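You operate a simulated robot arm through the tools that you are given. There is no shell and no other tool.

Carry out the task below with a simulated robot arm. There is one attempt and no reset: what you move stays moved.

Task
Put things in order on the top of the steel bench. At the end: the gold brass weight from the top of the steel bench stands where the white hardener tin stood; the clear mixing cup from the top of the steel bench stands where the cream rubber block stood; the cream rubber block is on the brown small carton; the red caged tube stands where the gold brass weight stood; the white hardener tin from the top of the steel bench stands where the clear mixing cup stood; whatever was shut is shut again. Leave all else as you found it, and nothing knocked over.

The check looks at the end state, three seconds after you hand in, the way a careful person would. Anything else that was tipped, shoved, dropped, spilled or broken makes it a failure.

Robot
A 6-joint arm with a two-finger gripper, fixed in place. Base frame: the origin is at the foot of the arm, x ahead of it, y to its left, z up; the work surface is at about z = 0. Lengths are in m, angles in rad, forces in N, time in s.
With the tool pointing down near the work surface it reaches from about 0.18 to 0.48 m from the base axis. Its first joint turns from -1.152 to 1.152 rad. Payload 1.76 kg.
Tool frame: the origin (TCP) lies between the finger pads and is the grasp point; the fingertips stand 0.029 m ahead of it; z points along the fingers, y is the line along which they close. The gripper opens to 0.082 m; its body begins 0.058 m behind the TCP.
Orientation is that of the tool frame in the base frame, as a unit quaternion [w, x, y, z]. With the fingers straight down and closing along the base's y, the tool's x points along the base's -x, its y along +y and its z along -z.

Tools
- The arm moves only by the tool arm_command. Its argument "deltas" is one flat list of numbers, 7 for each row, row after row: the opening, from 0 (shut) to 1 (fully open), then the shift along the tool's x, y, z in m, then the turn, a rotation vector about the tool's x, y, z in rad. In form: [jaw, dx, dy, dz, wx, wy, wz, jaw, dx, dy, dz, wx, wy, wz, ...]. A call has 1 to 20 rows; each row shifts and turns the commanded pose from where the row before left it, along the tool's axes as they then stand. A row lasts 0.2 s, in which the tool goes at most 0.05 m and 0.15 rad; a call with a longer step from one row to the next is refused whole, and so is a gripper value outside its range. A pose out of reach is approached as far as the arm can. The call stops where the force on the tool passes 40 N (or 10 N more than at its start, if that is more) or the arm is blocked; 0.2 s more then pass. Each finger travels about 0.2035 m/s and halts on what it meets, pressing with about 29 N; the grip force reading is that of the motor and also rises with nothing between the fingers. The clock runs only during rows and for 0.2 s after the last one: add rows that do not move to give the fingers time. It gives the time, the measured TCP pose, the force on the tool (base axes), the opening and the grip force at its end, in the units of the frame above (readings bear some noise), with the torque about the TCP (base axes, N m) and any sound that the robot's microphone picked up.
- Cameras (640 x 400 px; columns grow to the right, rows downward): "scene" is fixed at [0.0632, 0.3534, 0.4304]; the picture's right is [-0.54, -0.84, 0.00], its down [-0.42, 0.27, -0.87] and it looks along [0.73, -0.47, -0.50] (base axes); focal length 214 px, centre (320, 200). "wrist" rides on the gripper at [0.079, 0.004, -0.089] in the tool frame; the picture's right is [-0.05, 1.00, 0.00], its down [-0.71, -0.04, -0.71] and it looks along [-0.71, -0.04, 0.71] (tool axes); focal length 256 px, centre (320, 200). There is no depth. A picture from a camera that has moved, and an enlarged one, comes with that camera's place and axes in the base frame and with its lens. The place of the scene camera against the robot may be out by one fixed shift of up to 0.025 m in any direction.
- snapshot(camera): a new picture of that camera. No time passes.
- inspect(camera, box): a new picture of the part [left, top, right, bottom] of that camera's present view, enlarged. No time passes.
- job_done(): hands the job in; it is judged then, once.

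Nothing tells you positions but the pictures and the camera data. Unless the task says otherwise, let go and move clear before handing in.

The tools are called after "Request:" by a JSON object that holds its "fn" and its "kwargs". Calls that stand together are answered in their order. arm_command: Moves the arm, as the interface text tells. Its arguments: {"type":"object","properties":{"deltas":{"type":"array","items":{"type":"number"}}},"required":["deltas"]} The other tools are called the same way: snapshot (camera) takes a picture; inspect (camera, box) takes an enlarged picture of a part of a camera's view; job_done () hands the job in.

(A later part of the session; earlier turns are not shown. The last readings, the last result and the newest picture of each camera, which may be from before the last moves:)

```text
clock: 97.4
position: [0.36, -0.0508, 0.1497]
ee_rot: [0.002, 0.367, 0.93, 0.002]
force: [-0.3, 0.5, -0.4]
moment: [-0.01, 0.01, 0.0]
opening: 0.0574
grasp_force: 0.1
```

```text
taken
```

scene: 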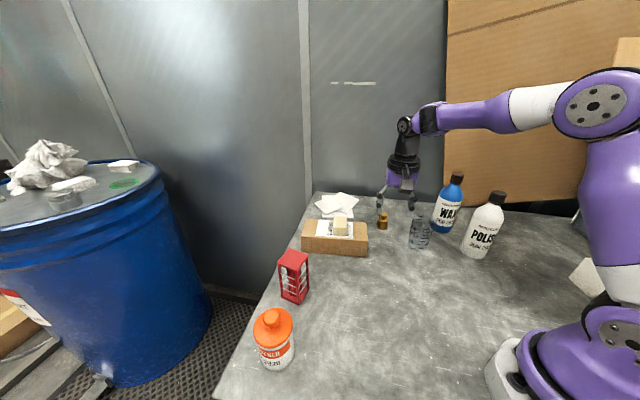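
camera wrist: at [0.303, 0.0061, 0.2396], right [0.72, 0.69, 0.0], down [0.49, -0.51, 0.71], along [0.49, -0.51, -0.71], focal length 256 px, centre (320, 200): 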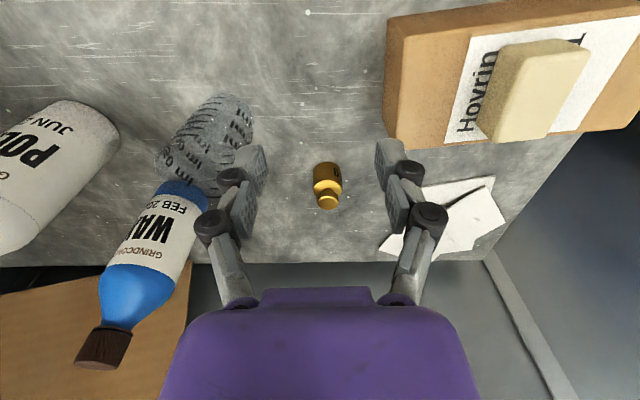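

Request:
{"fn": "inspect", "kwargs": {"camera": "wrist", "box": [280, 130, 380, 230]}}

Request:
{"fn": "inspect", "kwargs": {"camera": "scene", "box": [360, 180, 450, 260]}}

```text
4.00 times, centred on (330, 180) of wrist
camera zoom: at [0.303, 0.0061, 0.2396], right [0.72, 0.69, 0.0], down [0.49, -0.51, 0.71], along [0.49, -0.51, -0.71], focal length 1024 px, centre (280, 280)
```

zoom: 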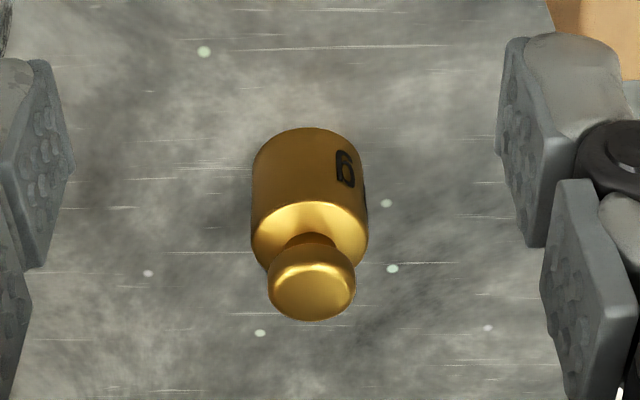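

```text
5.00 times, centred on (405, 220) of scene
camera zoom: at [0.0632, 0.3534, 0.4304], right [-0.54, -0.84, 0.0], down [-0.42, 0.27, -0.87], along [0.73, -0.47, -0.5], focal length 1072 px, centre (-105, 100)
```

zoom: 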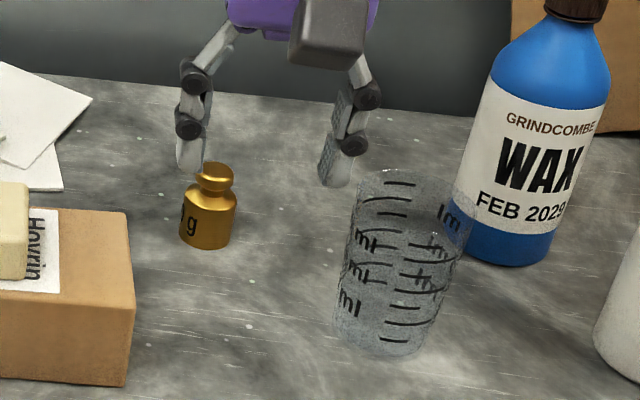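

The weight is confirmed at (0.443, -0.127), about 0.032 across and 0.05 tall. I'll move out low over it, then descend.

Request:
{"fn": "arm_command", "kwargs": {"deltas": [0.65, -0.02, 0, 0.01, 0, 0, 0, 0.65, -0.03, 0.0005, 0.013, 0, 0, 0, 0.65, -0.03, 0.0005, 0.013, 0, 0, 0, 0.65, -0.0225, 0, 0.01, 0, 0, 0, 0.65, -0.0102, 0, 0.004, 0, 0, 0, 0.65, 0, 0, 0, 0, 0, 0]}}

Request:
{"fn": "snapshot", "kwargs": {"camera": "wrist"}}

Request:
{"fn": "inspect", "kwargs": {"camera": "scene", "box": [330, 100, 470, 270]}}

```text
clock: 98.8
position: [0.4409, -0.1257, 0.1008]
ee_rot: [0.002, 0.367, 0.93, 0.002]
force: [-0.1, -0.6, -0.4]
moment: [-0.02, -0.02, 0.0]
opening: 0.0534
grasp_force: 0.0
```

```text
taken
camera wrist: at [0.3851, -0.0699, 0.1887], right [0.72, 0.69, 0.0], down [0.49, -0.51, 0.71], along [0.49, -0.51, -0.71], focal length 256 px, centre (320, 200)
```

wrist: 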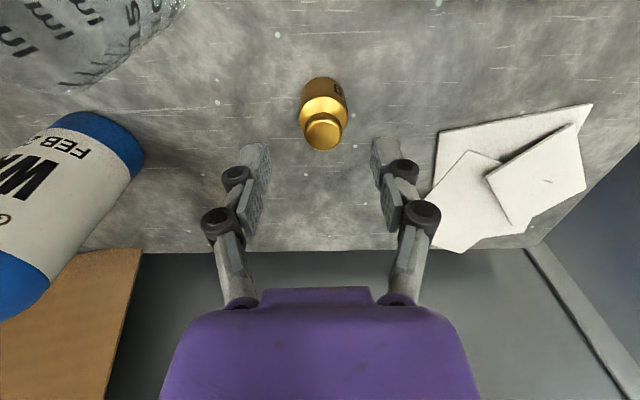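

```text
2.35 times, centred on (400, 185) of scene
camera zoom: at [0.0632, 0.3534, 0.4304], right [-0.54, -0.84, 0.0], down [-0.42, 0.27, -0.87], along [0.73, -0.47, -0.5], focal length 505 px, centre (132, 235)
```

zoom: 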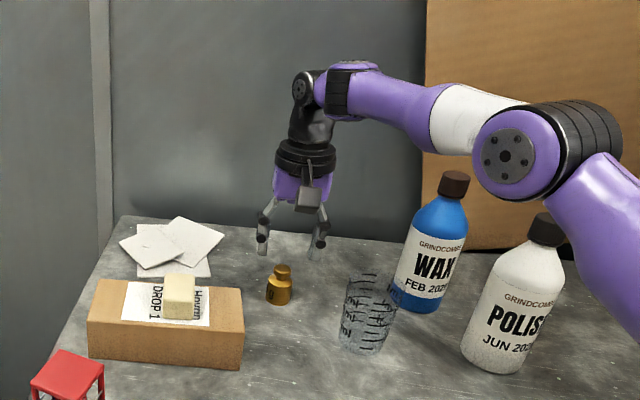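

The weight lies centred between the fingers. Descending to grip its body.

Request:
{"fn": "arm_command", "kwargs": {"deltas": [0.65, -0.0015, 0, 0.018, 0, 0, 0, 0.65, 0, 0, 0.02, 0, 0, 0, 0.65, 0, 0, 0.018, 0, 0, 0, 0.65, 0, 0, 0.011, 0, 0, 0, 0.65, 0, 0, 0, 0, 0, 0]}}

Request:
{"fn": "snapshot", "kwargs": {"camera": "wrist"}}

Request:
{"fn": "inspect", "kwargs": {"camera": "scene", "box": [340, 160, 440, 260]}}

```text
clock: 100.0
position: [0.4442, -0.1288, 0.0344]
ee_rot: [0.001, 0.367, 0.93, 0.002]
force: [-0.4, 0.2, -0.4]
moment: [-0.03, -0.01, -0.05]
opening: 0.0536
grasp_force: 0.1
```

```text
taken
camera wrist: at [0.3867, -0.0724, 0.1226], right [0.72, 0.69, 0.0], down [0.49, -0.51, 0.71], along [0.49, -0.51, -0.71], focal length 256 px, centre (320, 200)
```

wrist: 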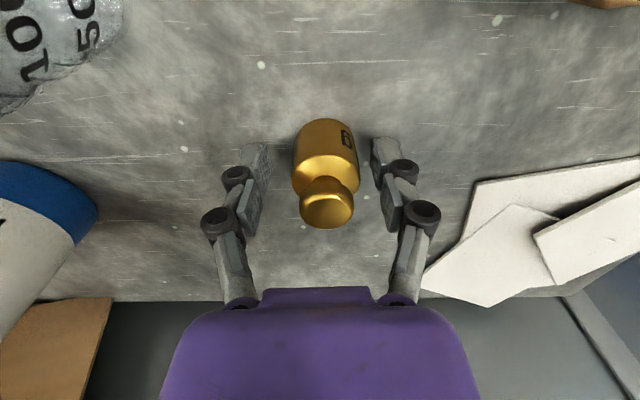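

```text
4.00 times, centred on (390, 210) of scene
camera zoom: at [0.0632, 0.3534, 0.4304], right [-0.54, -0.84, 0.0], down [-0.42, 0.27, -0.87], along [0.73, -0.47, -0.5], focal length 858 px, centre (40, 160)
```

zoom: 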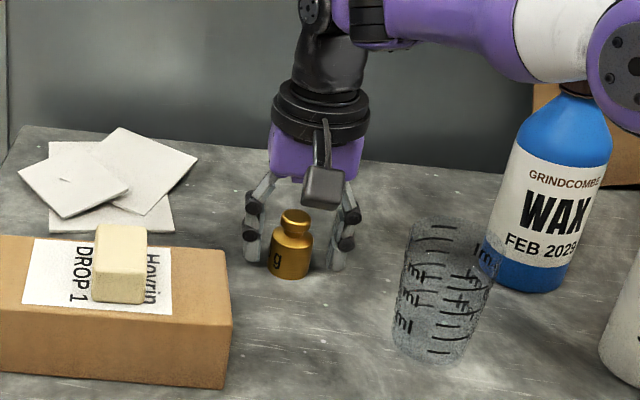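

The weight stands between the fingers. I'll close slowly.

Request:
{"fn": "arm_command", "kwargs": {"deltas": [0.58, 0, 0, 0, 0, 0, 0, 0.52, 0, 0, 0, 0, 0, 0, 0.48, 0, 0, 0, 0, 0, 0, 0.45, 0, 0, 0, 0, 0, 0, 0.42, 0, 0, 0, 0, 0, 0, 0.39, 0, 0, 0, 0, 0, 0, 0.36, 0, 0, 0, 0, 0, 0, 0.34, 0, 0, 0, 0, 0, 0]}}

Request:
{"fn": "arm_command", "kwargs": {"deltas": [0.34, 0, 0, -0.003, 0, 0, 0, 0.34, 0, 0, -0.006, 0, 0, 0, 0.34, 0, 0, -0.008, 0, 0, 0, 0.34, 0, 0, 0, 0, 0, 0]}}

Request:
{"fn": "snapshot", "kwargs": {"camera": "wrist"}}

Request:
{"fn": "inspect", "kwargs": {"camera": "scene", "box": [340, 160, 440, 260]}}

```text
clock: 101.8
position: [0.443, -0.1285, 0.0349]
ee_rot: [0.002, 0.366, 0.931, 0.002]
force: [0.3, 0.7, 2.3]
moment: [0.07, 0.0, -0.01]
opening: 0.0317
grasp_force: 28.8
```

```text
clock: 102.8
position: [0.4434, -0.1268, 0.0503]
ee_rot: [0.002, 0.367, 0.93, 0.002]
force: [-0.1, 0.5, -2.0]
moment: [-0.02, 0.01, 0.03]
opening: 0.0321
grasp_force: 29.2
```

```text
taken
camera wrist: at [0.3867, -0.0714, 0.1406], right [0.72, 0.69, 0.0], down [0.49, -0.51, 0.71], along [0.49, -0.51, -0.71], focal length 256 px, centre (320, 200)
```

wrist: 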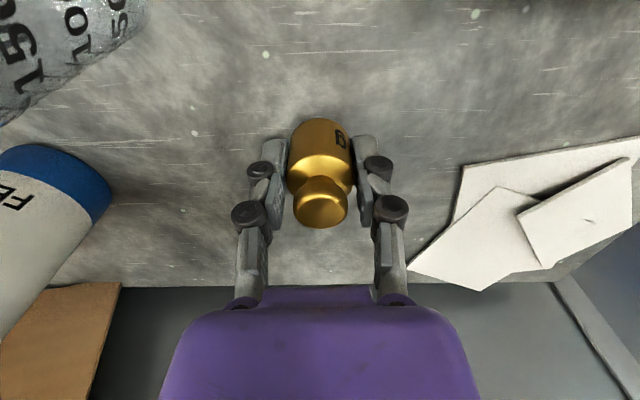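

```text
4.00 times, centred on (390, 210) of scene
camera zoom: at [0.0632, 0.3534, 0.4304], right [-0.54, -0.84, 0.0], down [-0.42, 0.27, -0.87], along [0.73, -0.47, -0.5], focal length 858 px, centre (40, 160)
```

zoom: 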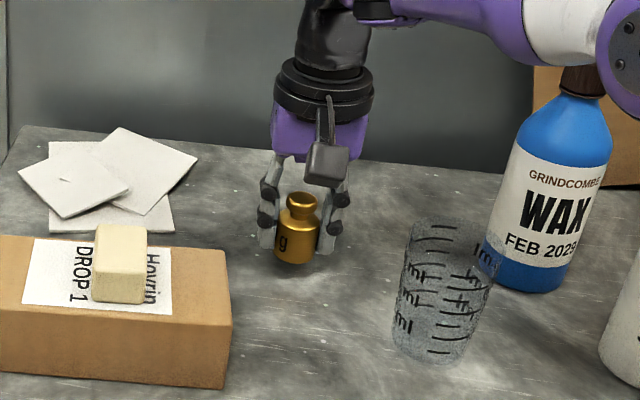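

The weight (about 0.2 kg) is held firmly. I'll retreat the way I came, turn back to ψ≈0, and carry it toward the tin's old place.

Request:
{"fn": "arm_command", "kwargs": {"deltas": [0.34, 0.002, 0, -0.012, 0, 0, 0, 0.34, 0.008, 0, -0.018, 0, 0, 0, 0.34, 0.02, 0, -0.018, 0, 0, 0, 0.34, 0.028, 0, -0.018, 0, 0, 0, 0.34, 0.028, 0, -0.018, 0, 0, 0, 0.34, 0.02, 0, -0.012, 0, 0, 0, 0.34, 0.0067, 0, -0.004, 0, 0, 0, 0.34, 0, 0, 0, 0, 0, -0.1, 0.34, 0, 0, 0, 0, 0, -0.15, 0.34, 0, 0, 0, 0, 0, -0.15, 0.34, 0, 0, 0, 0, 0, -0.15, 0.34, 0, 0, 0, 0, 0, -0.15, 0.34, 0, 0, 0, 0, 0, -0.05, 0.34, 0, 0, 0, 0, 0, 0]}}

Request:
{"fn": "snapshot", "kwargs": {"camera": "wrist"}}

Request:
{"fn": "snapshot", "kwargs": {"camera": "scene"}}

```text
clock: 105.8
position: [0.3616, -0.0526, 0.1509]
ee_rot: [0.002, 0.0, 1.0, 0.001]
force: [0.2, -0.2, -1.9]
moment: [0.0, -0.03, -0.02]
opening: 0.032
grasp_force: 29.0
```

```text
taken
camera wrist: at [0.2805, -0.0479, 0.2395], right [0.05, 1.0, 0.0], down [0.7, -0.04, 0.71], along [0.71, -0.04, -0.7], focal length 256 px, centre (320, 200)
```

wrist: 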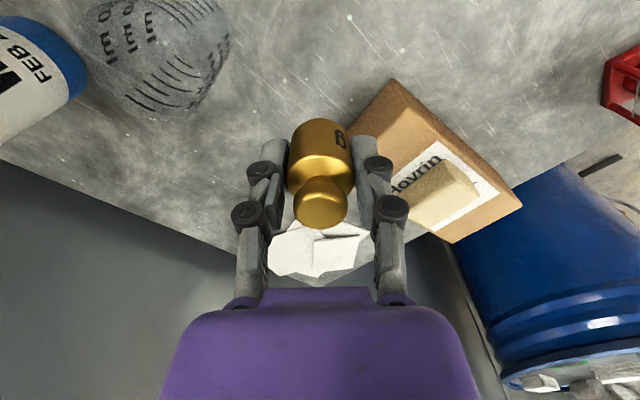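

```text
taken
```

scene: 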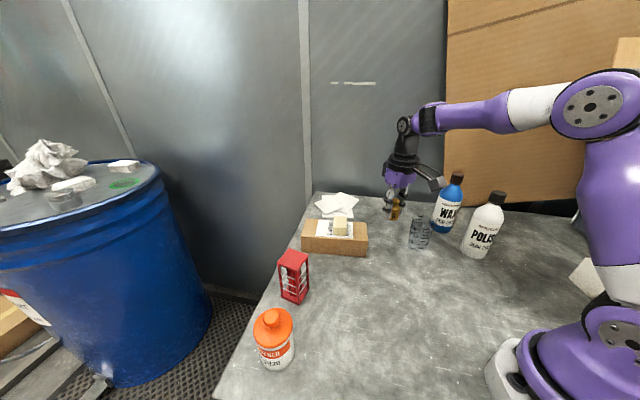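

Now I'll carry it to the tin's old place at (0.177, 0.170).

Request:
{"fn": "arm_command", "kwargs": {"deltas": [0.34, 0.0074, 0.0089, 0.003, 0, 0, 0, 0.34, 0.0166, 0.02, 0.006, 0, 0, 0, 0.34, 0.0221, 0.0266, 0.006, 0, 0, 0, 0.34, 0.0239, 0.0289, 0.006, 0, 0, 0, 0.34, 0.0239, 0.0289, 0.006, 0, 0, 0, 0.34, 0.0239, 0.0289, 0.007, 0, 0, 0, 0.34, 0.0239, 0.0289, 0.007, 0, 0, 0, 0.34, 0.0202, 0.0244, 0.007, 0, 0, 0, 0.34, 0.0147, 0.0178, 0.007, 0, 0, 0, 0.34, 0.0074, 0.0087, 0.005, 0, 0, 0, 0.34, 0, 0, 0, 0, 0, 0]}}

Request:
{"fn": "snapshot", "kwargs": {"camera": "wrist"}}

Request:
{"fn": "snapshot", "kwargs": {"camera": "scene"}}

```text
clock: 108.2
position: [0.1764, 0.1715, 0.0884]
ee_rot: [0.003, 0.001, 1.0, 0.001]
force: [-0.3, -0.1, -2.2]
moment: [-0.01, 0.01, -0.02]
opening: 0.0319
grasp_force: 29.0
```

```text
taken
camera wrist: at [0.0956, 0.1751, 0.1779], right [0.05, 1.0, 0.0], down [0.7, -0.04, 0.71], along [0.71, -0.04, -0.7], focal length 256 px, centre (320, 200)
```

wrist: 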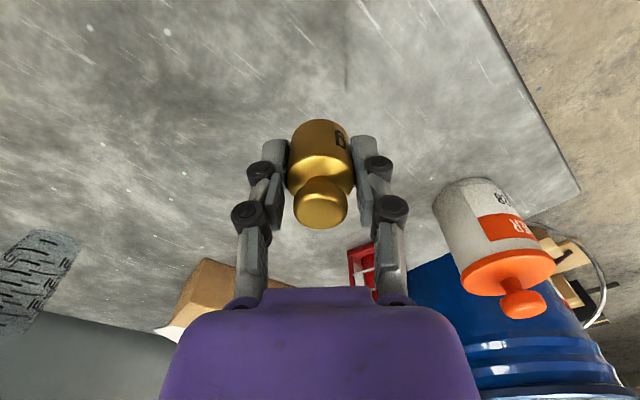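

```text
taken
```

scene: 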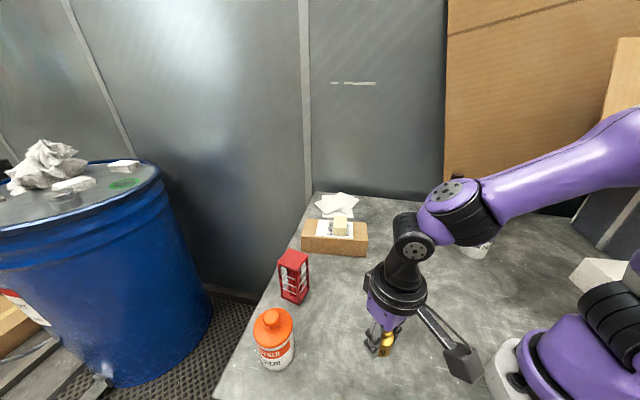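

I'm over the tin's old spot. Lowering.

Request:
{"fn": "arm_command", "kwargs": {"deltas": [0.34, 0, -0.001, 0.012, 0, 0, 0, 0.34, 0, 0, 0.015, 0, 0, 0, 0.34, 0, 0, 0.012, 0, 0, 0, 0.34, 0, 0, 0.008, 0, 0, 0, 0.34, 0, 0, 0.003, 0, 0, 0, 0.34, 0, 0, 0, 0, 0, 0]}}

Request:
{"fn": "arm_command", "kwargs": {"deltas": [0.34, 0, 0, 0.0015, 0, 0, 0, 0.34, 0, 0, 0, 0, 0, 0]}}

Request:
{"fn": "arm_command", "kwargs": {"deltas": [0.34, 0, 0, 0.0012, 0, 0, 0, 0.34, 0, 0, 0, 0, 0, 0]}}

```text
clock: 109.6
position: [0.1772, 0.1711, 0.0401]
ee_rot: [0.003, 0.001, 1.0, 0.001]
force: [0.0, 0.1, -2.0]
moment: [-0.05, -0.01, -0.01]
opening: 0.0321
grasp_force: 29.0
```

```text
clock: 110.2
position: [0.1783, 0.1695, 0.0381]
ee_rot: [0.002, 0.001, 1.0, 0.001]
force: [0.0, -0.1, -1.5]
moment: [-0.03, 0.01, 0.02]
opening: 0.0321
grasp_force: 29.0
```

```text
clock: 110.8
position: [0.1785, 0.1699, 0.0373]
ee_rot: [0.002, 0.001, 1.0, 0.001]
force: [0.6, 1.2, -1.7]
moment: [-0.01, -0.01, 0.0]
opening: 0.0321
grasp_force: 28.9
```

Request:
{"fn": "arm_command", "kwargs": {"deltas": [0.34, 0, 0, 0.0012, 0, 0, 0, 0.34, 0, 0, 0, 0, 0, 0]}}

Request:
{"fn": "arm_command", "kwargs": {"deltas": [0.34, 0, 0, 0.0012, 0, 0, 0, 0.34, 0, 0, 0, 0, 0, 0]}}

Request:
{"fn": "inspect", "kwargs": {"camera": "scene", "box": [330, 290, 440, 400]}}

```text
clock: 111.4
position: [0.1788, 0.1699, 0.0361]
ee_rot: [0.003, 0.001, 1.0, 0.001]
force: [-0.7, -0.1, -2.2]
moment: [0.0, 0.02, -0.02]
opening: 0.0319
grasp_force: 29.3
```

```text
clock: 112.0
position: [0.1784, 0.1698, 0.0344]
ee_rot: [0.003, 0.001, 1.0, 0.001]
force: [0.8, 0.2, -2.0]
moment: [-0.04, -0.01, 0.02]
opening: 0.0321
grasp_force: 28.6
```

```text
3.64 times, centred on (385, 345) of scene
camera zoom: at [0.0632, 0.3534, 0.4304], right [-0.54, -0.84, 0.0], down [-0.42, 0.27, -0.87], along [0.73, -0.47, -0.5], focal length 780 px, centre (84, -327)
```

zoom: 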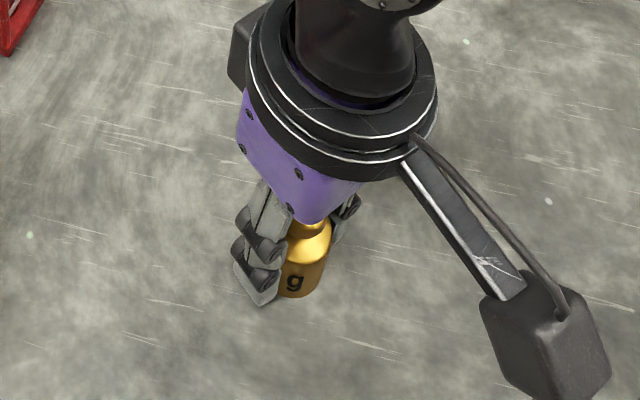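

Request:
{"fn": "arm_command", "kwargs": {"deltas": [0.34, 0, 0, 0.0008, 0, 0, 0, 0.34, 0, 0, 0, 0, 0, 0]}}

Request:
{"fn": "arm_command", "kwargs": {"deltas": [0.34, 0, 0, 0.0008, 0, 0, 0, 0.34, 0, 0, 0, 0, 0, 0]}}

```text
clock: 112.6
position: [0.1766, 0.1698, 0.0348]
ee_rot: [0.003, 0.0, 1.0, 0.001]
force: [0.4, -0.7, -2.2]
moment: [0.02, 0.0, 0.0]
opening: 0.0318
grasp_force: 28.4
```

```text
clock: 113.2
position: [0.1779, 0.1708, 0.0335]
ee_rot: [0.002, 0.001, 1.0, 0.001]
force: [-3.2, -6.6, 19.8]
moment: [-0.23, 0.17, -0.03]
opening: 0.0324
grasp_force: 28.7
```

The weight is touching the bench. I'll ease off, open gradually and check.

Request:
{"fn": "arm_command", "kwargs": {"deltas": [0.34, 0, 0, -0.0006, 0, 0, 0, 0.37, 0, 0, 0, 0, 0, 0, 0.4, 0, 0, 0, 0, 0, 0, 0.43, 0, 0, 0, 0, 0, 0, 0.47, 0, 0, 0, 0, 0, 0, 0.53, 0, 0, 0, 0, 0, 0, 0.6, 0, 0, 0, 0, 0, 0, 0.7, 0, 0, 0, 0, 0, 0, 0.7, 0, 0, 0, 0, 0, 0]}}

Request:
{"fn": "snapshot", "kwargs": {"camera": "wrist"}}

Request:
{"fn": "inspect", "kwargs": {"camera": "scene", "box": [330, 290, 440, 400]}}

```text
clock: 115.2
position: [0.177, 0.1707, 0.0348]
ee_rot: [0.004, 0.001, 1.0, 0.0]
force: [0.0, 0.3, -0.1]
moment: [0.0, -0.02, -0.02]
opening: 0.0572
grasp_force: 0.0
```

```text
taken
camera wrist: at [0.097, 0.1741, 0.1228], right [0.05, 1.0, 0.0], down [0.7, -0.04, 0.71], along [0.71, -0.04, -0.7], focal length 256 px, centre (320, 200)
```

wrist: 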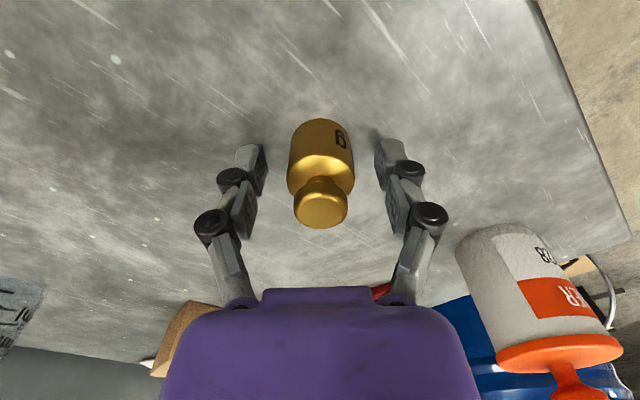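

```text
3.64 times, centred on (385, 345) of scene
camera zoom: at [0.0632, 0.3534, 0.4304], right [-0.54, -0.84, 0.0], down [-0.42, 0.27, -0.87], along [0.73, -0.47, -0.5], focal length 780 px, centre (84, -327)
```

zoom: 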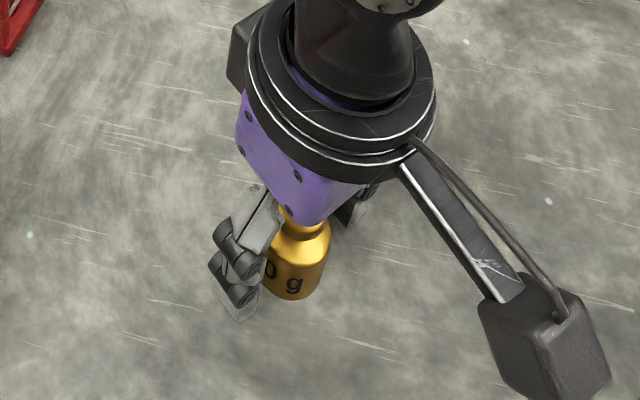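

The brass weight stands at the tin's old place. I'll rise and go look at the red caged tube, turning the tool to match its faces at ψ≈0.55.

Request:
{"fn": "arm_command", "kwargs": {"deltas": [0.7, 0, 0, -0.01, 0, 0, 0, 0.8, 0, 0, -0.03, 0, 0, 0, 1, 0, 0, -0.04, 0, 0, 0, 1, 0, 0, -0.04, 0, 0, 0, 1, -0.02, 0, -0.005, 0, 0, -0.1, 1, -0.03, 0.003, 0, 0, 0, -0.15, 1, -0.03, 0.008, 0, 0, 0, -0.15, 1, -0.03, 0.012, 0, 0, 0, -0.153, 1, 0, 0, 0, 0, 0, 0]}}

Request:
{"fn": "snapshot", "kwargs": {"camera": "wrist"}}

Request:
{"fn": "snapshot", "kwargs": {"camera": "scene"}}

```text
refused: row 8 steps farther than a row can; nothing moved
```

```text
taken
camera wrist: at [0.097, 0.1741, 0.1228], right [0.05, 1.0, 0.0], down [0.7, -0.04, 0.71], along [0.71, -0.04, -0.7], focal length 256 px, centre (320, 200)
```

wrist: 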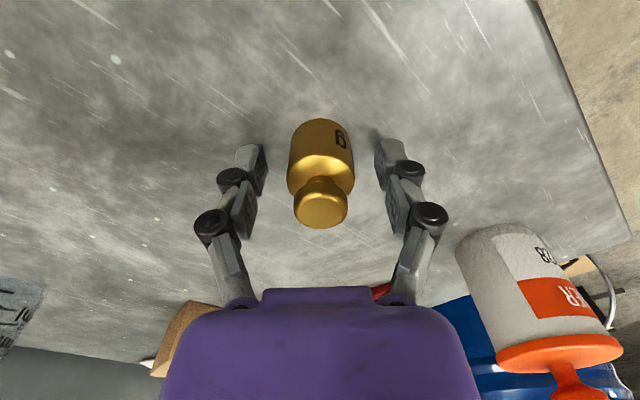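

```text
taken
```

scene: 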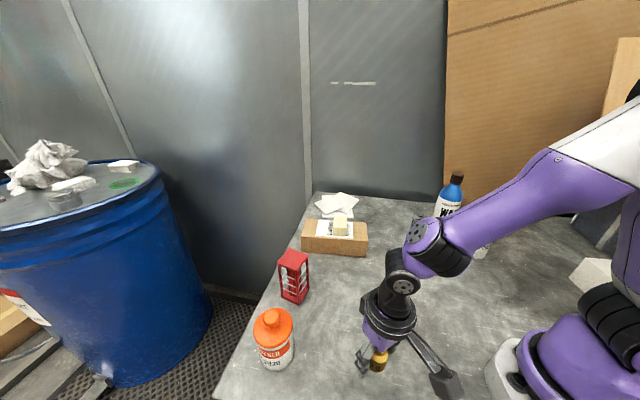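

One turn step was slightly too large, so nothing moved. I'll redo it with smaller turns.

Request:
{"fn": "arm_command", "kwargs": {"deltas": [0.7, 0, 0, -0.01, 0, 0, 0, 0.8, 0, 0, -0.03, 0, 0, 0, 1, 0, 0, -0.04, 0, 0, 0, 1, 0, 0, -0.04, 0, 0, 0, 1, 0, 0, -0.01, 0, 0, -0.138, 1, 0, 0, 0, 0, 0, -0.138, 1, 0, 0, 0, 0, 0, -0.138, 1, 0, 0, 0, 0, 0, -0.138, 1, -0.0275, -0.014, 0, 0, 0, 0, 1, -0.0275, -0.014, 0, 0, 0, 0, 1, -0.0275, -0.014, 0, 0, 0, 0, 1, -0.0275, -0.014, 0, 0, 0, 0, 1, 0, 0, 0, 0, 0, 0]}}

Request:
{"fn": "snapshot", "kwargs": {"camera": "wrist"}}

Request:
{"fn": "snapshot", "kwargs": {"camera": "scene"}}

```text
clock: 118.0
position: [0.3006, 0.1826, 0.1636]
ee_rot: [0.004, -0.272, 0.962, 0.001]
force: [-0.4, -0.8, 0.0]
moment: [0.01, -0.02, -0.04]
opening: 0.0821
grasp_force: 0.1
```

```text
taken
camera wrist: at [0.2292, 0.1433, 0.2536], right [-0.48, 0.88, 0.0], down [0.62, 0.34, 0.71], along [0.62, 0.34, -0.7], focal length 256 px, centre (320, 200)
```

wrist: 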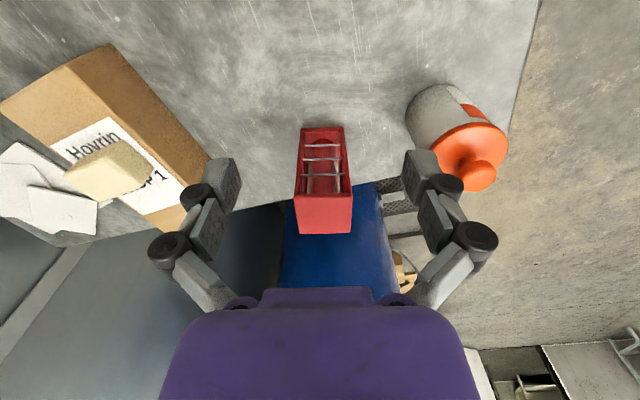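

```text
taken
```

scene: 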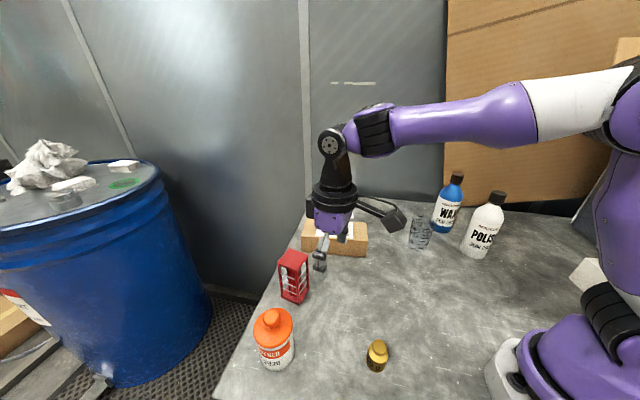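

Request:
{"fn": "inspect", "kwargs": {"camera": "wrist", "box": [250, 100, 410, 260]}}

Request:
{"fn": "inspect", "kwargs": {"camera": "scene", "box": [260, 235, 330, 315]}}

Request:
{"fn": "inspect", "kwargs": {"camera": "scene", "box": [340, 320, 420, 390]}}

```text
2.50 times, centred on (330, 180) of wrist
camera zoom: at [0.2292, 0.1433, 0.2536], right [-0.48, 0.88, 0.0], down [0.62, 0.34, 0.71], along [0.62, 0.34, -0.7], focal length 640 px, centre (295, 250)
```

zoom: 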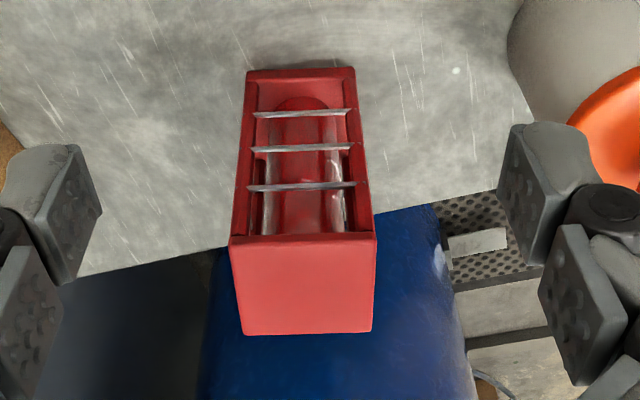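

```text
5.00 times, centred on (295, 275) of scene
camera zoom: at [0.0632, 0.3534, 0.4304], right [-0.54, -0.84, 0.0], down [-0.42, 0.27, -0.87], along [0.73, -0.47, -0.5], focal length 1072 px, centre (445, -175)
```

zoom: 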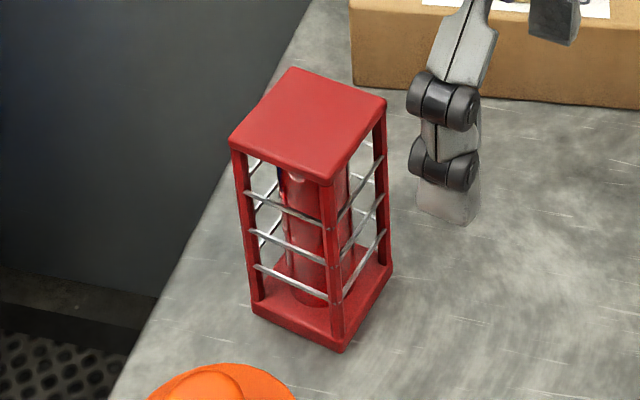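

```text
5.71 times, centred on (380, 355) of scene
camera zoom: at [0.0632, 0.3534, 0.4304], right [-0.54, -0.84, 0.0], down [-0.42, 0.27, -0.87], along [0.73, -0.47, -0.5], focal length 1226 px, centre (-23, -686)
```

zoom: 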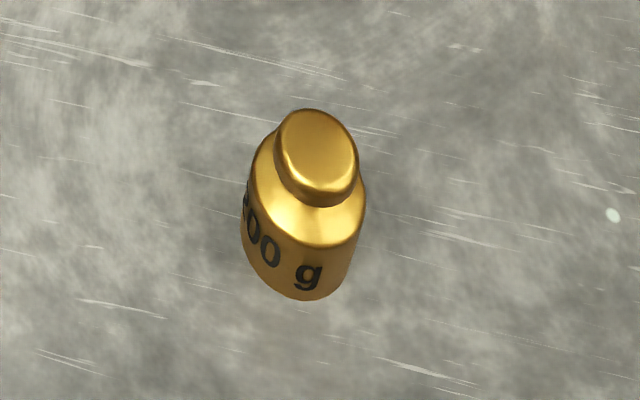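

The tube's centre is (0.373, 0.226). It's a 0.0475 square, 0.108 tall, with faces at 31°, so the tool is aligned. I'll move out over it staying low, and check posture and alignment.

Request:
{"fn": "arm_command", "kwargs": {"deltas": [1, -0.012, 0, 0.008, 0, 0, 0, 1, -0.022, 0, 0.008, 0, 0, 0, 1, -0.025, 0, 0.005, 0, 0, 0, 1, -0.018, -0.0009, 0, 0, 0, 0, 1, -0.0074, 0, 0, 0, 0, 0, 1, 0, 0, 0, 0, 0, 0]}}

Request:
{"fn": "snapshot", "kwargs": {"camera": "wrist"}}

Request:
{"fn": "snapshot", "kwargs": {"camera": "scene"}}

```text
clock: 119.4
position: [0.3728, 0.2244, 0.1437]
ee_rot: [0.003, -0.272, 0.962, 0.001]
force: [0.0, -0.1, 0.2]
moment: [0.0, 0.04, 0.0]
opening: 0.0822
grasp_force: 0.0
```

```text
taken
camera wrist: at [0.3013, 0.1853, 0.233], right [-0.48, 0.88, 0.0], down [0.62, 0.34, 0.71], along [0.62, 0.34, -0.7], focal length 256 px, centre (320, 200)
```

wrist: 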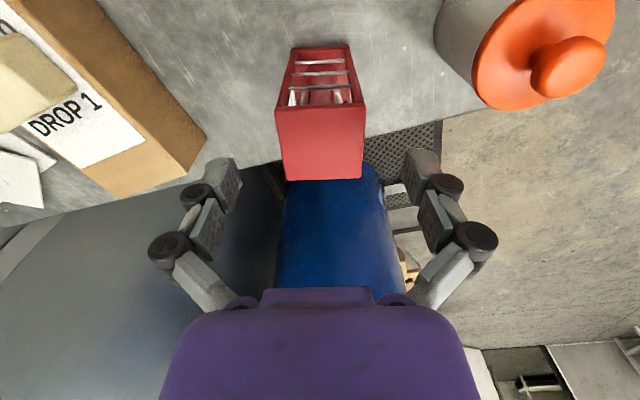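

```text
taken
```

scene: 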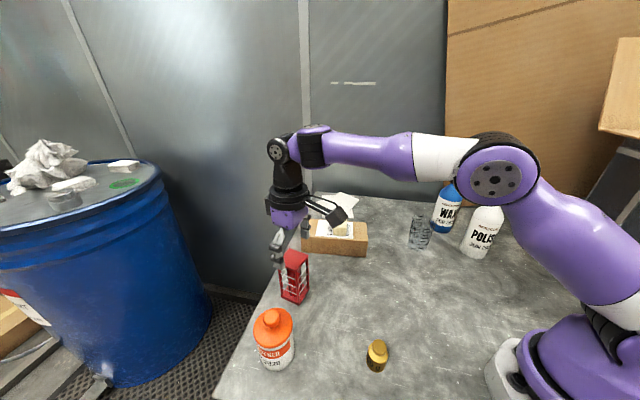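

The posture is good and the alignment is within about 1 mm. I'll descend so the pads cover the solid top plate (TCP z≈0.095), then close slowly.

Request:
{"fn": "arm_command", "kwargs": {"deltas": [1, 0, 0.001, 0.014, 0, 0, 0, 1, 0, 0, 0.015, 0, 0, 0, 1, 0, 0, 0.012, 0, 0, 0, 1, 0, 0, 0.007, 0, 0, 0, 1, 0, 0, 0, 0, 0, 0]}}

Request:
{"fn": "snapshot", "kwargs": {"camera": "wrist"}}

Request:
{"fn": "inspect", "kwargs": {"camera": "scene", "box": [240, 190, 340, 320]}}

```text
clock: 120.6
position: [0.3732, 0.2251, 0.0948]
ee_rot: [0.003, -0.272, 0.962, 0.001]
force: [1.2, 0.2, -1.0]
moment: [-0.01, 0.01, 0.0]
opening: 0.0821
grasp_force: 0.1
```

```text
taken
camera wrist: at [0.3012, 0.186, 0.1845], right [-0.48, 0.88, 0.0], down [0.62, 0.34, 0.71], along [0.62, 0.34, -0.7], focal length 256 px, centre (320, 200)
```

wrist: 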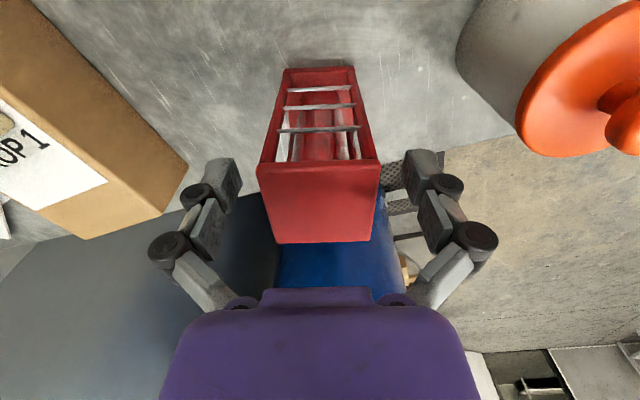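

```text
3.08 times, centred on (290, 255) of scene
camera zoom: at [0.0632, 0.3534, 0.4304], right [-0.54, -0.84, 0.0], down [-0.42, 0.27, -0.87], along [0.73, -0.47, -0.5], focal length 660 px, centre (412, 31)
```

zoom: 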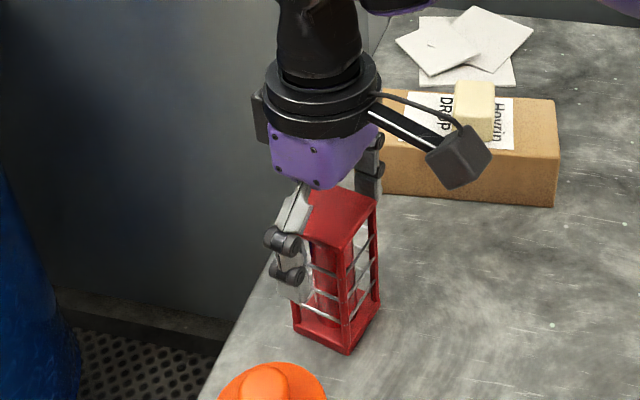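

The plate is between the pads. I'll raise the grip to TCP z≈0.108, so the pads press only on the solid top plate and not on the wires. Then I'll close slowly.

Request:
{"fn": "arm_command", "kwargs": {"deltas": [1, 0, 0, -0.007, 0, 0, 0, 1, 0, 0, -0.006, 0, 0, 0, 0.85, 0, 0, 0, 0, 0, 0, 0.75, 0, 0, 0, 0, 0, 0, 0.69, 0, 0, 0, 0, 0, 0, 0.65, 0, 0, 0, 0, 0, 0, 0.62, 0, 0, 0, 0, 0, 0, 0.59, 0, 0, 0, 0, 0, 0, 0.56, 0, 0, 0, 0, 0, 0, 0.53, 0, 0, 0, 0, 0, 0, 0.53, 0, 0, 0, 0, 0, 0]}}

Request:
{"fn": "snapshot", "kwargs": {"camera": "wrist"}}

Request:
{"fn": "inspect", "kwargs": {"camera": "scene", "box": [240, 190, 340, 320]}}

```text
clock: 123.0
position: [0.3716, 0.2247, 0.1097]
ee_rot: [0.002, -0.272, 0.962, 0.001]
force: [-1.0, -0.5, 3.0]
moment: [-0.08, 0.07, -0.05]
opening: 0.0475
grasp_force: 29.0
```

```text
taken
camera wrist: at [0.3011, 0.186, 0.1981], right [-0.48, 0.88, 0.0], down [0.62, 0.34, 0.71], along [0.62, 0.34, -0.7], focal length 256 px, centre (320, 200)
```

wrist: 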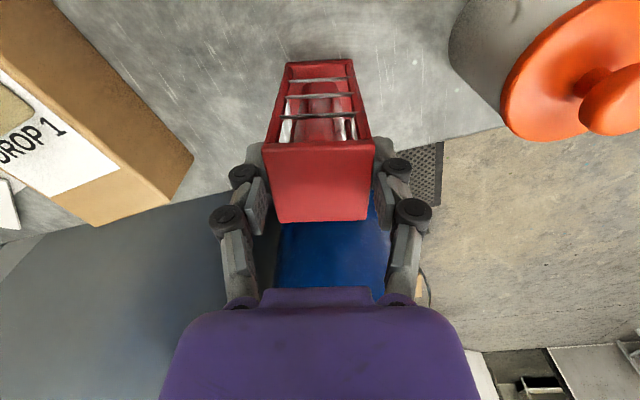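

```text
3.08 times, centred on (290, 255) of scene
camera zoom: at [0.0632, 0.3534, 0.4304], right [-0.54, -0.84, 0.0], down [-0.42, 0.27, -0.87], along [0.73, -0.47, -0.5], focal length 660 px, centre (412, 31)
```

zoom: 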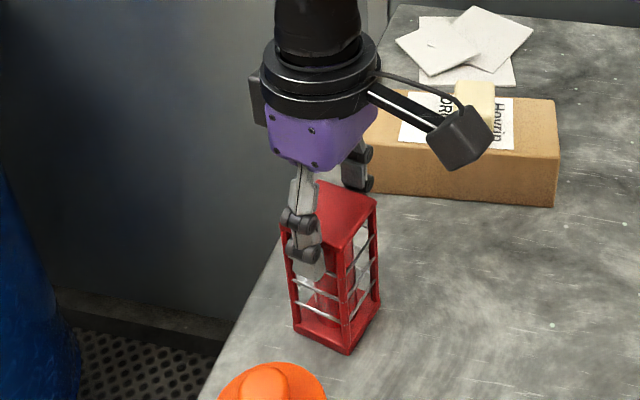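

It's gripped at 0.0475, which matches the plate width. Lift gently and check.

Request:
{"fn": "arm_command", "kwargs": {"deltas": [0.53, 0, 0, -0.002, 0, 0, 0, 0.53, 0, 0, -0.004, 0, 0, 0, 0.53, 0, 0, -0.006, 0, 0, 0, 0.53, 0, 0, 0, 0, 0, 0]}}

Request:
{"fn": "inspect", "kwargs": {"camera": "scene", "box": [240, 190, 340, 320]}}

Request:
{"fn": "snapshot", "kwargs": {"camera": "wrist"}}

```text
clock: 124.0
position: [0.3742, 0.2236, 0.1216]
ee_rot: [0.003, -0.272, 0.962, 0.001]
force: [-0.1, -0.2, -2.9]
moment: [0.01, 0.0, 0.0]
opening: 0.0474
grasp_force: 29.5
```

```text
3.08 times, centred on (290, 255) of scene
camera zoom: at [0.0632, 0.3534, 0.4304], right [-0.54, -0.84, 0.0], down [-0.42, 0.27, -0.87], along [0.73, -0.47, -0.5], focal length 660 px, centre (412, 31)
```

zoom: 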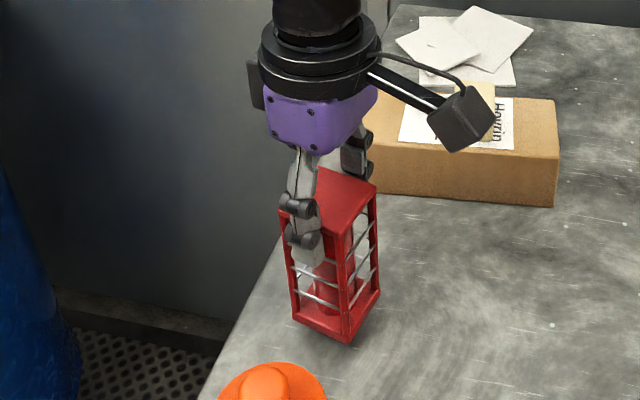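

```text
taken
camera wrist: at [0.3012, 0.1855, 0.2103], right [-0.48, 0.88, 0.0], down [0.62, 0.34, 0.71], along [0.62, 0.34, -0.7], focal length 256 px, centre (320, 200)
```

wrist: 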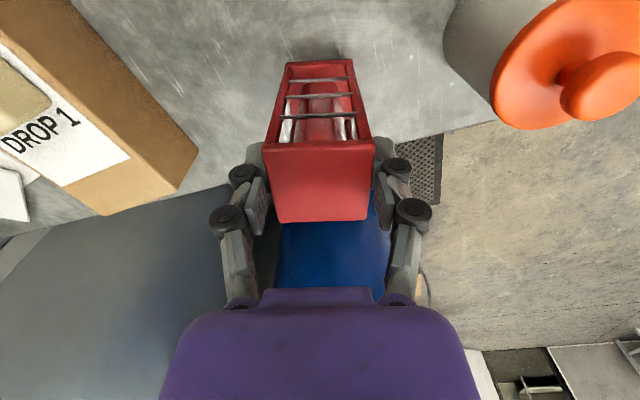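

The tube (about 0.3 kg) is held level. I'll bring it inward and up, then round in front of the carton, before turning to the approach angle for the weight's old spot.

Request:
{"fn": "arm_command", "kwargs": {"deltas": [0.53, 0.006, 0, -0.006, 0, 0, 0, 0.53, 0.014, 0, -0.01, 0, 0, 0, 0.53, 0.02, 0, -0.012, 0, 0, 0, 0.53, 0.02, 0, -0.012, 0, 0, 0, 0.53, 0.016, 0, -0.012, 0, 0, 0, 0.53, 0.009, -0.008, -0.007, 0, 0, 0, 0.53, 0.012, -0.018, 0, 0, 0, 0, 0.53, 0.016, -0.026, 0, 0, 0, 0, 0.53, 0.016, -0.026, 0, 0, 0, 0, 0.53, 0.016, -0.026, 0, 0, 0, 0, 0.53, 0.014, -0.022, 0, 0, 0, 0, 0.53, 0.0088, -0.01, 0, 0, 0, 0, 0.53, 0, 0, 0, 0, 0, 0]}}

Request:
{"fn": "snapshot", "kwargs": {"camera": "scene"}}

Request:
{"fn": "snapshot", "kwargs": {"camera": "wrist"}}

```text
clock: 126.8
position: [0.2992, 0.019, 0.1801]
ee_rot: [0.002, -0.273, 0.962, 0.0]
force: [-0.4, 0.1, -2.9]
moment: [0.03, 0.0, 0.0]
opening: 0.0478
grasp_force: 28.9
```

```text
taken
```

scene: 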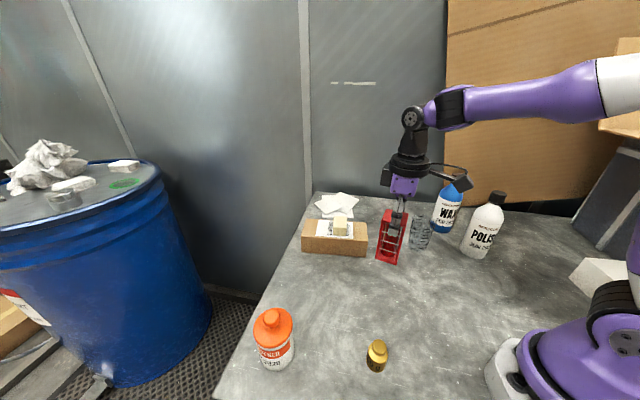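

```text
taken
camera wrist: at [0.2275, -0.0186, 0.2687], right [-0.48, 0.88, 0.0], down [0.62, 0.34, 0.71], along [0.62, 0.34, -0.7], focal length 256 px, centre (320, 200)
```

wrist: 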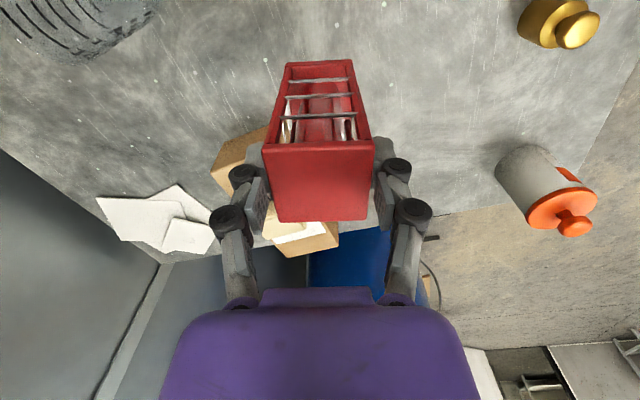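

The tube hangs level and everything is clear. Now I'll turn the tool to ψ≈-0.75 and move to the start of the approach line.

Request:
{"fn": "arm_command", "kwargs": {"deltas": [0.53, 0, 0, 0, 0, 0, 0.08, 0.53, 0, 0, 0, 0, 0, 0.14, 0.53, 0, 0, 0, 0, 0, 0.14, 0.53, 0, 0, 0, 0, 0, 0.14, 0.53, 0, 0, 0, 0, 0, 0.14, 0.53, 0, 0, 0, 0, 0, 0.14, 0.53, 0, 0, 0, 0, 0, 0.14, 0.53, 0, 0, 0, 0, 0, 0.14, 0.53, 0, 0, 0, 0, 0, 0.14, 0.53, 0, 0, 0, 0, 0, 0.1, 0.53, -0.008, -0.001, 0, 0, 0, 0, 0.53, -0.02, -0.002, 0.005, 0, 0, 0, 0.53, -0.025, -0.002, 0.008, 0, 0, 0, 0.53, -0.023, -0.002, 0.008, 0, 0, 0, 0.53, -0.0156, -0.0019, 0.006, 0, 0, 0, 0.53, 0, 0, 0, 0, 0, 0]}}

Request:
{"fn": "snapshot", "kwargs": {"camera": "wrist"}}

Request:
{"fn": "snapshot", "kwargs": {"camera": "scene"}}

```text
clock: 130.2
position: [0.3622, -0.0488, 0.1532]
ee_rot: [0.002, 0.365, 0.931, 0.001]
force: [-0.7, 0.0, -2.2]
moment: [-0.01, -0.03, 0.03]
opening: 0.0475
grasp_force: 29.5
```

```text
taken
camera wrist: at [0.3056, 0.0076, 0.2429], right [0.72, 0.7, 0.0], down [0.49, -0.51, 0.71], along [0.49, -0.51, -0.71], focal length 256 px, centre (320, 200)
```

wrist: 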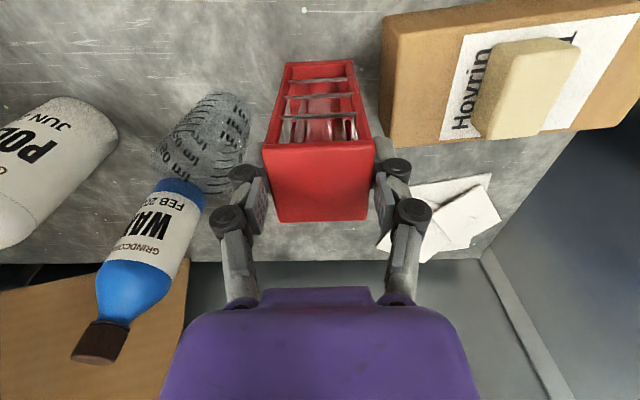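

```text
taken
```

scene: 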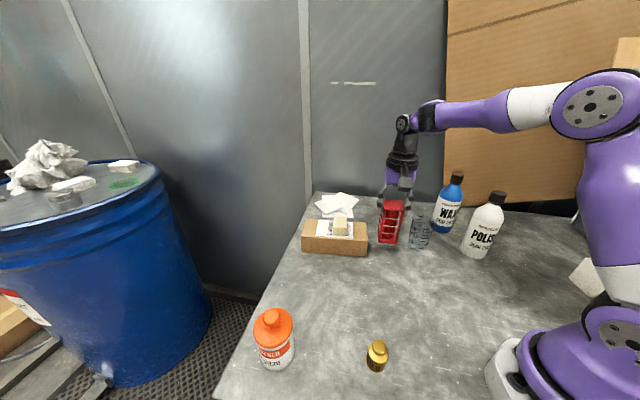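

All clear. I'll move out along the approach line to above the weight's old spot, lowering as I go.

Request:
{"fn": "arm_command", "kwargs": {"deltas": [0.53, -0.008, 0, 0.004, 0, 0, 0, 0.53, -0.018, 0, 0.007, 0, 0, 0, 0.53, -0.023, -0.0008, 0.007, 0, 0, 0, 0.53, -0.024, -0.0008, 0.006, 0, 0, 0, 0.53, -0.02, 0, 0.004, 0, 0, 0, 0.53, -0.0136, 0, 0.003, 0, 0, 0, 0.53, -0.006, 0, 0, 0, 0, 0, 0.53, 0, 0, 0, 0, 0, 0]}}

Request:
{"fn": "snapshot", "kwargs": {"camera": "wrist"}}

Request:
{"fn": "inspect", "kwargs": {"camera": "scene", "box": [320, 90, 480, 270]}}

```text
clock: 132.0
position: [0.4443, -0.1278, 0.1202]
ee_rot: [0.003, 0.366, 0.931, 0.003]
force: [0.4, 0.4, -3.1]
moment: [0.01, -0.02, 0.04]
opening: 0.0473
grasp_force: 29.1
```

```text
taken
camera wrist: at [0.3869, -0.0706, 0.2103], right [0.72, 0.7, 0.0], down [0.49, -0.51, 0.71], along [0.49, -0.51, -0.71], focal length 256 px, centre (320, 200)
```

wrist: 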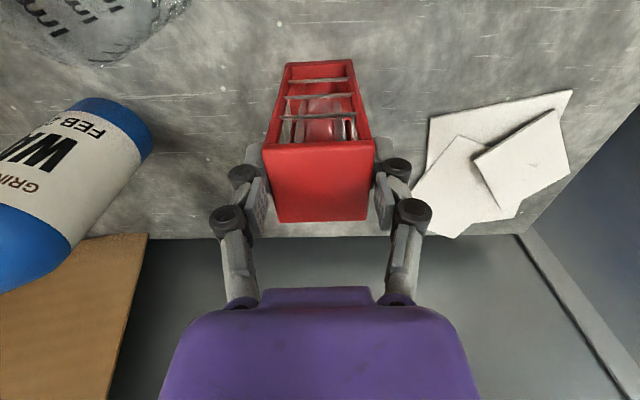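

```text
2.22 times, centred on (400, 180) of scene
camera zoom: at [0.0632, 0.3534, 0.4304], right [-0.54, -0.84, 0.0], down [-0.42, 0.27, -0.87], along [0.73, -0.47, -0.5], focal length 477 px, centre (142, 244)
```

zoom: 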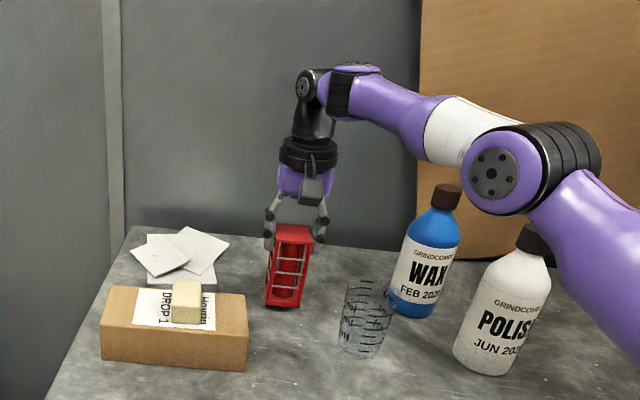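

I'm in position. Lower the last centimetre carefully.

Request:
{"fn": "arm_command", "kwargs": {"deltas": [0.53, 0.0005, 0, 0.005, 0, 0, 0, 0.53, 0, 0, 0.003, 0, 0, 0, 0.53, 0, 0, 0, 0, 0, 0]}}

Request:
{"fn": "arm_command", "kwargs": {"deltas": [0.53, 0, 0, 0.0012, 0, 0, 0, 0.53, 0, 0, 0, 0, 0, 0]}}

Request:
{"fn": "arm_command", "kwargs": {"deltas": [0.53, 0, 0, 0.0012, 0, 0, 0, 0.53, 0, 0, 0, 0, 0, 0]}}

```text
clock: 132.8
position: [0.4432, -0.1259, 0.1138]
ee_rot: [0.001, 0.366, 0.931, 0.002]
force: [0.1, 0.2, -3.1]
moment: [-0.01, 0.01, -0.02]
opening: 0.0477
grasp_force: 28.8
```

```text
clock: 133.4
position: [0.4422, -0.1258, 0.1117]
ee_rot: [0.002, 0.366, 0.931, 0.002]
force: [-0.2, 0.2, -2.5]
moment: [-0.02, 0.0, -0.02]
opening: 0.0475
grasp_force: 29.5
```

```text
clock: 134.0
position: [0.4424, -0.1274, 0.1112]
ee_rot: [0.002, 0.366, 0.931, 0.003]
force: [0.8, -0.1, -1.9]
moment: [-0.01, 0.03, -0.01]
opening: 0.0475
grasp_force: 29.0
```

Request:
{"fn": "arm_command", "kwargs": {"deltas": [0.53, 0, 0, 0.001, 0, 0, 0, 0.53, 0, 0, 0, 0, 0, 0]}}

Request:
{"fn": "arm_command", "kwargs": {"deltas": [0.53, 0, 0, 0.001, 0, 0, 0, 0.53, 0, 0, 0, 0, 0, 0]}}

Request:
{"fn": "inspect", "kwargs": {"camera": "scene", "box": [350, 170, 440, 270]}}

```text
clock: 134.6
position: [0.4416, -0.1261, 0.111]
ee_rot: [0.002, 0.366, 0.931, 0.002]
force: [0.6, -0.3, -2.4]
moment: [-0.01, 0.03, 0.01]
opening: 0.0474
grasp_force: 28.7
```

```text
clock: 135.2
position: [0.4429, -0.1254, 0.1096]
ee_rot: [0.003, 0.365, 0.931, 0.003]
force: [-0.4, -0.1, -0.3]
moment: [-0.01, 0.07, -0.04]
opening: 0.0474
grasp_force: 28.7
```

```text
4.00 times, centred on (395, 220) of scene
camera zoom: at [0.0632, 0.3534, 0.4304], right [-0.54, -0.84, 0.0], down [-0.42, 0.27, -0.87], along [0.73, -0.47, -0.5], focal length 858 px, centre (20, 120)
```

zoom: 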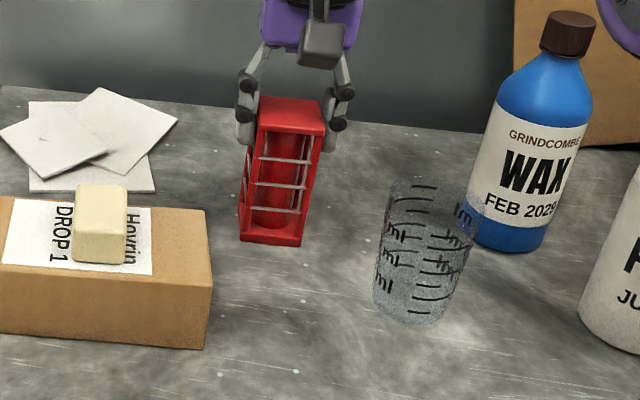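

Contact is just starting. One more small step, then I'll open gradually.

Request:
{"fn": "arm_command", "kwargs": {"deltas": [0.53, 0, 0, 0.0006, 0, 0, 0, 0.53, 0, 0, 0, 0, 0, 0]}}

Request:
{"fn": "arm_command", "kwargs": {"deltas": [0.55, 0, 0, 0, 0, 0, 0, 0.57, 0, 0, 0, 0, 0, 0, 0.59, 0, 0, 0, 0, 0, 0, 0.62, 0, 0, 0, 0, 0, 0, 0.66, 0, 0, 0, 0, 0, 0, 0.72, 0, 0, 0, 0, 0, 0, 0.8, 0, 0, 0, 0, 0, 0, 0.85, 0, 0, 0, 0, 0, 0, 0.85, 0, 0, 0, 0, 0, 0]}}

Request:
{"fn": "snapshot", "kwargs": {"camera": "wrist"}}

Request:
{"fn": "inspect", "kwargs": {"camera": "scene", "box": [350, 170, 440, 270]}}

```text
clock: 135.8
position: [0.4426, -0.1264, 0.1091]
ee_rot: [0.002, 0.366, 0.93, 0.002]
force: [-1.5, 2.8, 13.6]
moment: [-0.13, 0.1, -0.04]
opening: 0.0474
grasp_force: 28.8
```

```text
clock: 137.8
position: [0.4428, -0.126, 0.1076]
ee_rot: [0.002, 0.366, 0.931, 0.002]
force: [-0.8, 0.1, -0.5]
moment: [0.0, -0.01, -0.01]
opening: 0.0696
grasp_force: 0.2
```

```text
taken
camera wrist: at [0.3862, -0.0695, 0.1973], right [0.72, 0.7, 0.0], down [0.49, -0.51, 0.71], along [0.5, -0.51, -0.71], focal length 256 px, centre (320, 200)
```

wrist: 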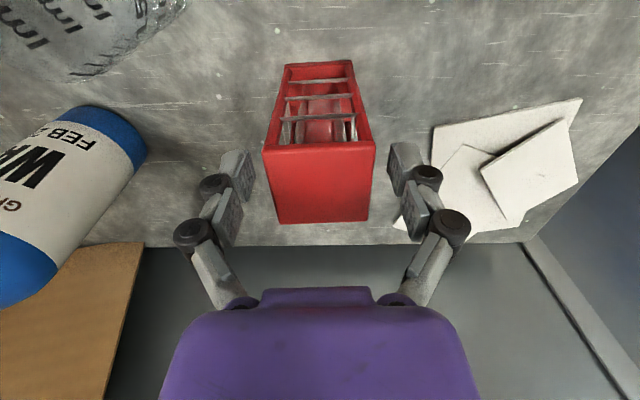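

```text
4.00 times, centred on (395, 220) of scene
camera zoom: at [0.0632, 0.3534, 0.4304], right [-0.54, -0.84, 0.0], down [-0.42, 0.27, -0.87], along [0.73, -0.47, -0.5], focal length 858 px, centre (20, 120)
```

zoom: 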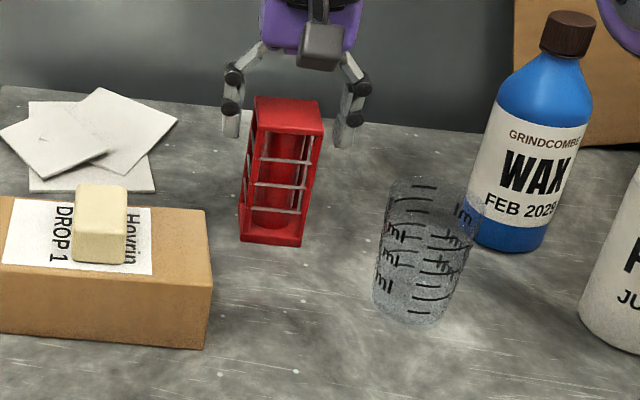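

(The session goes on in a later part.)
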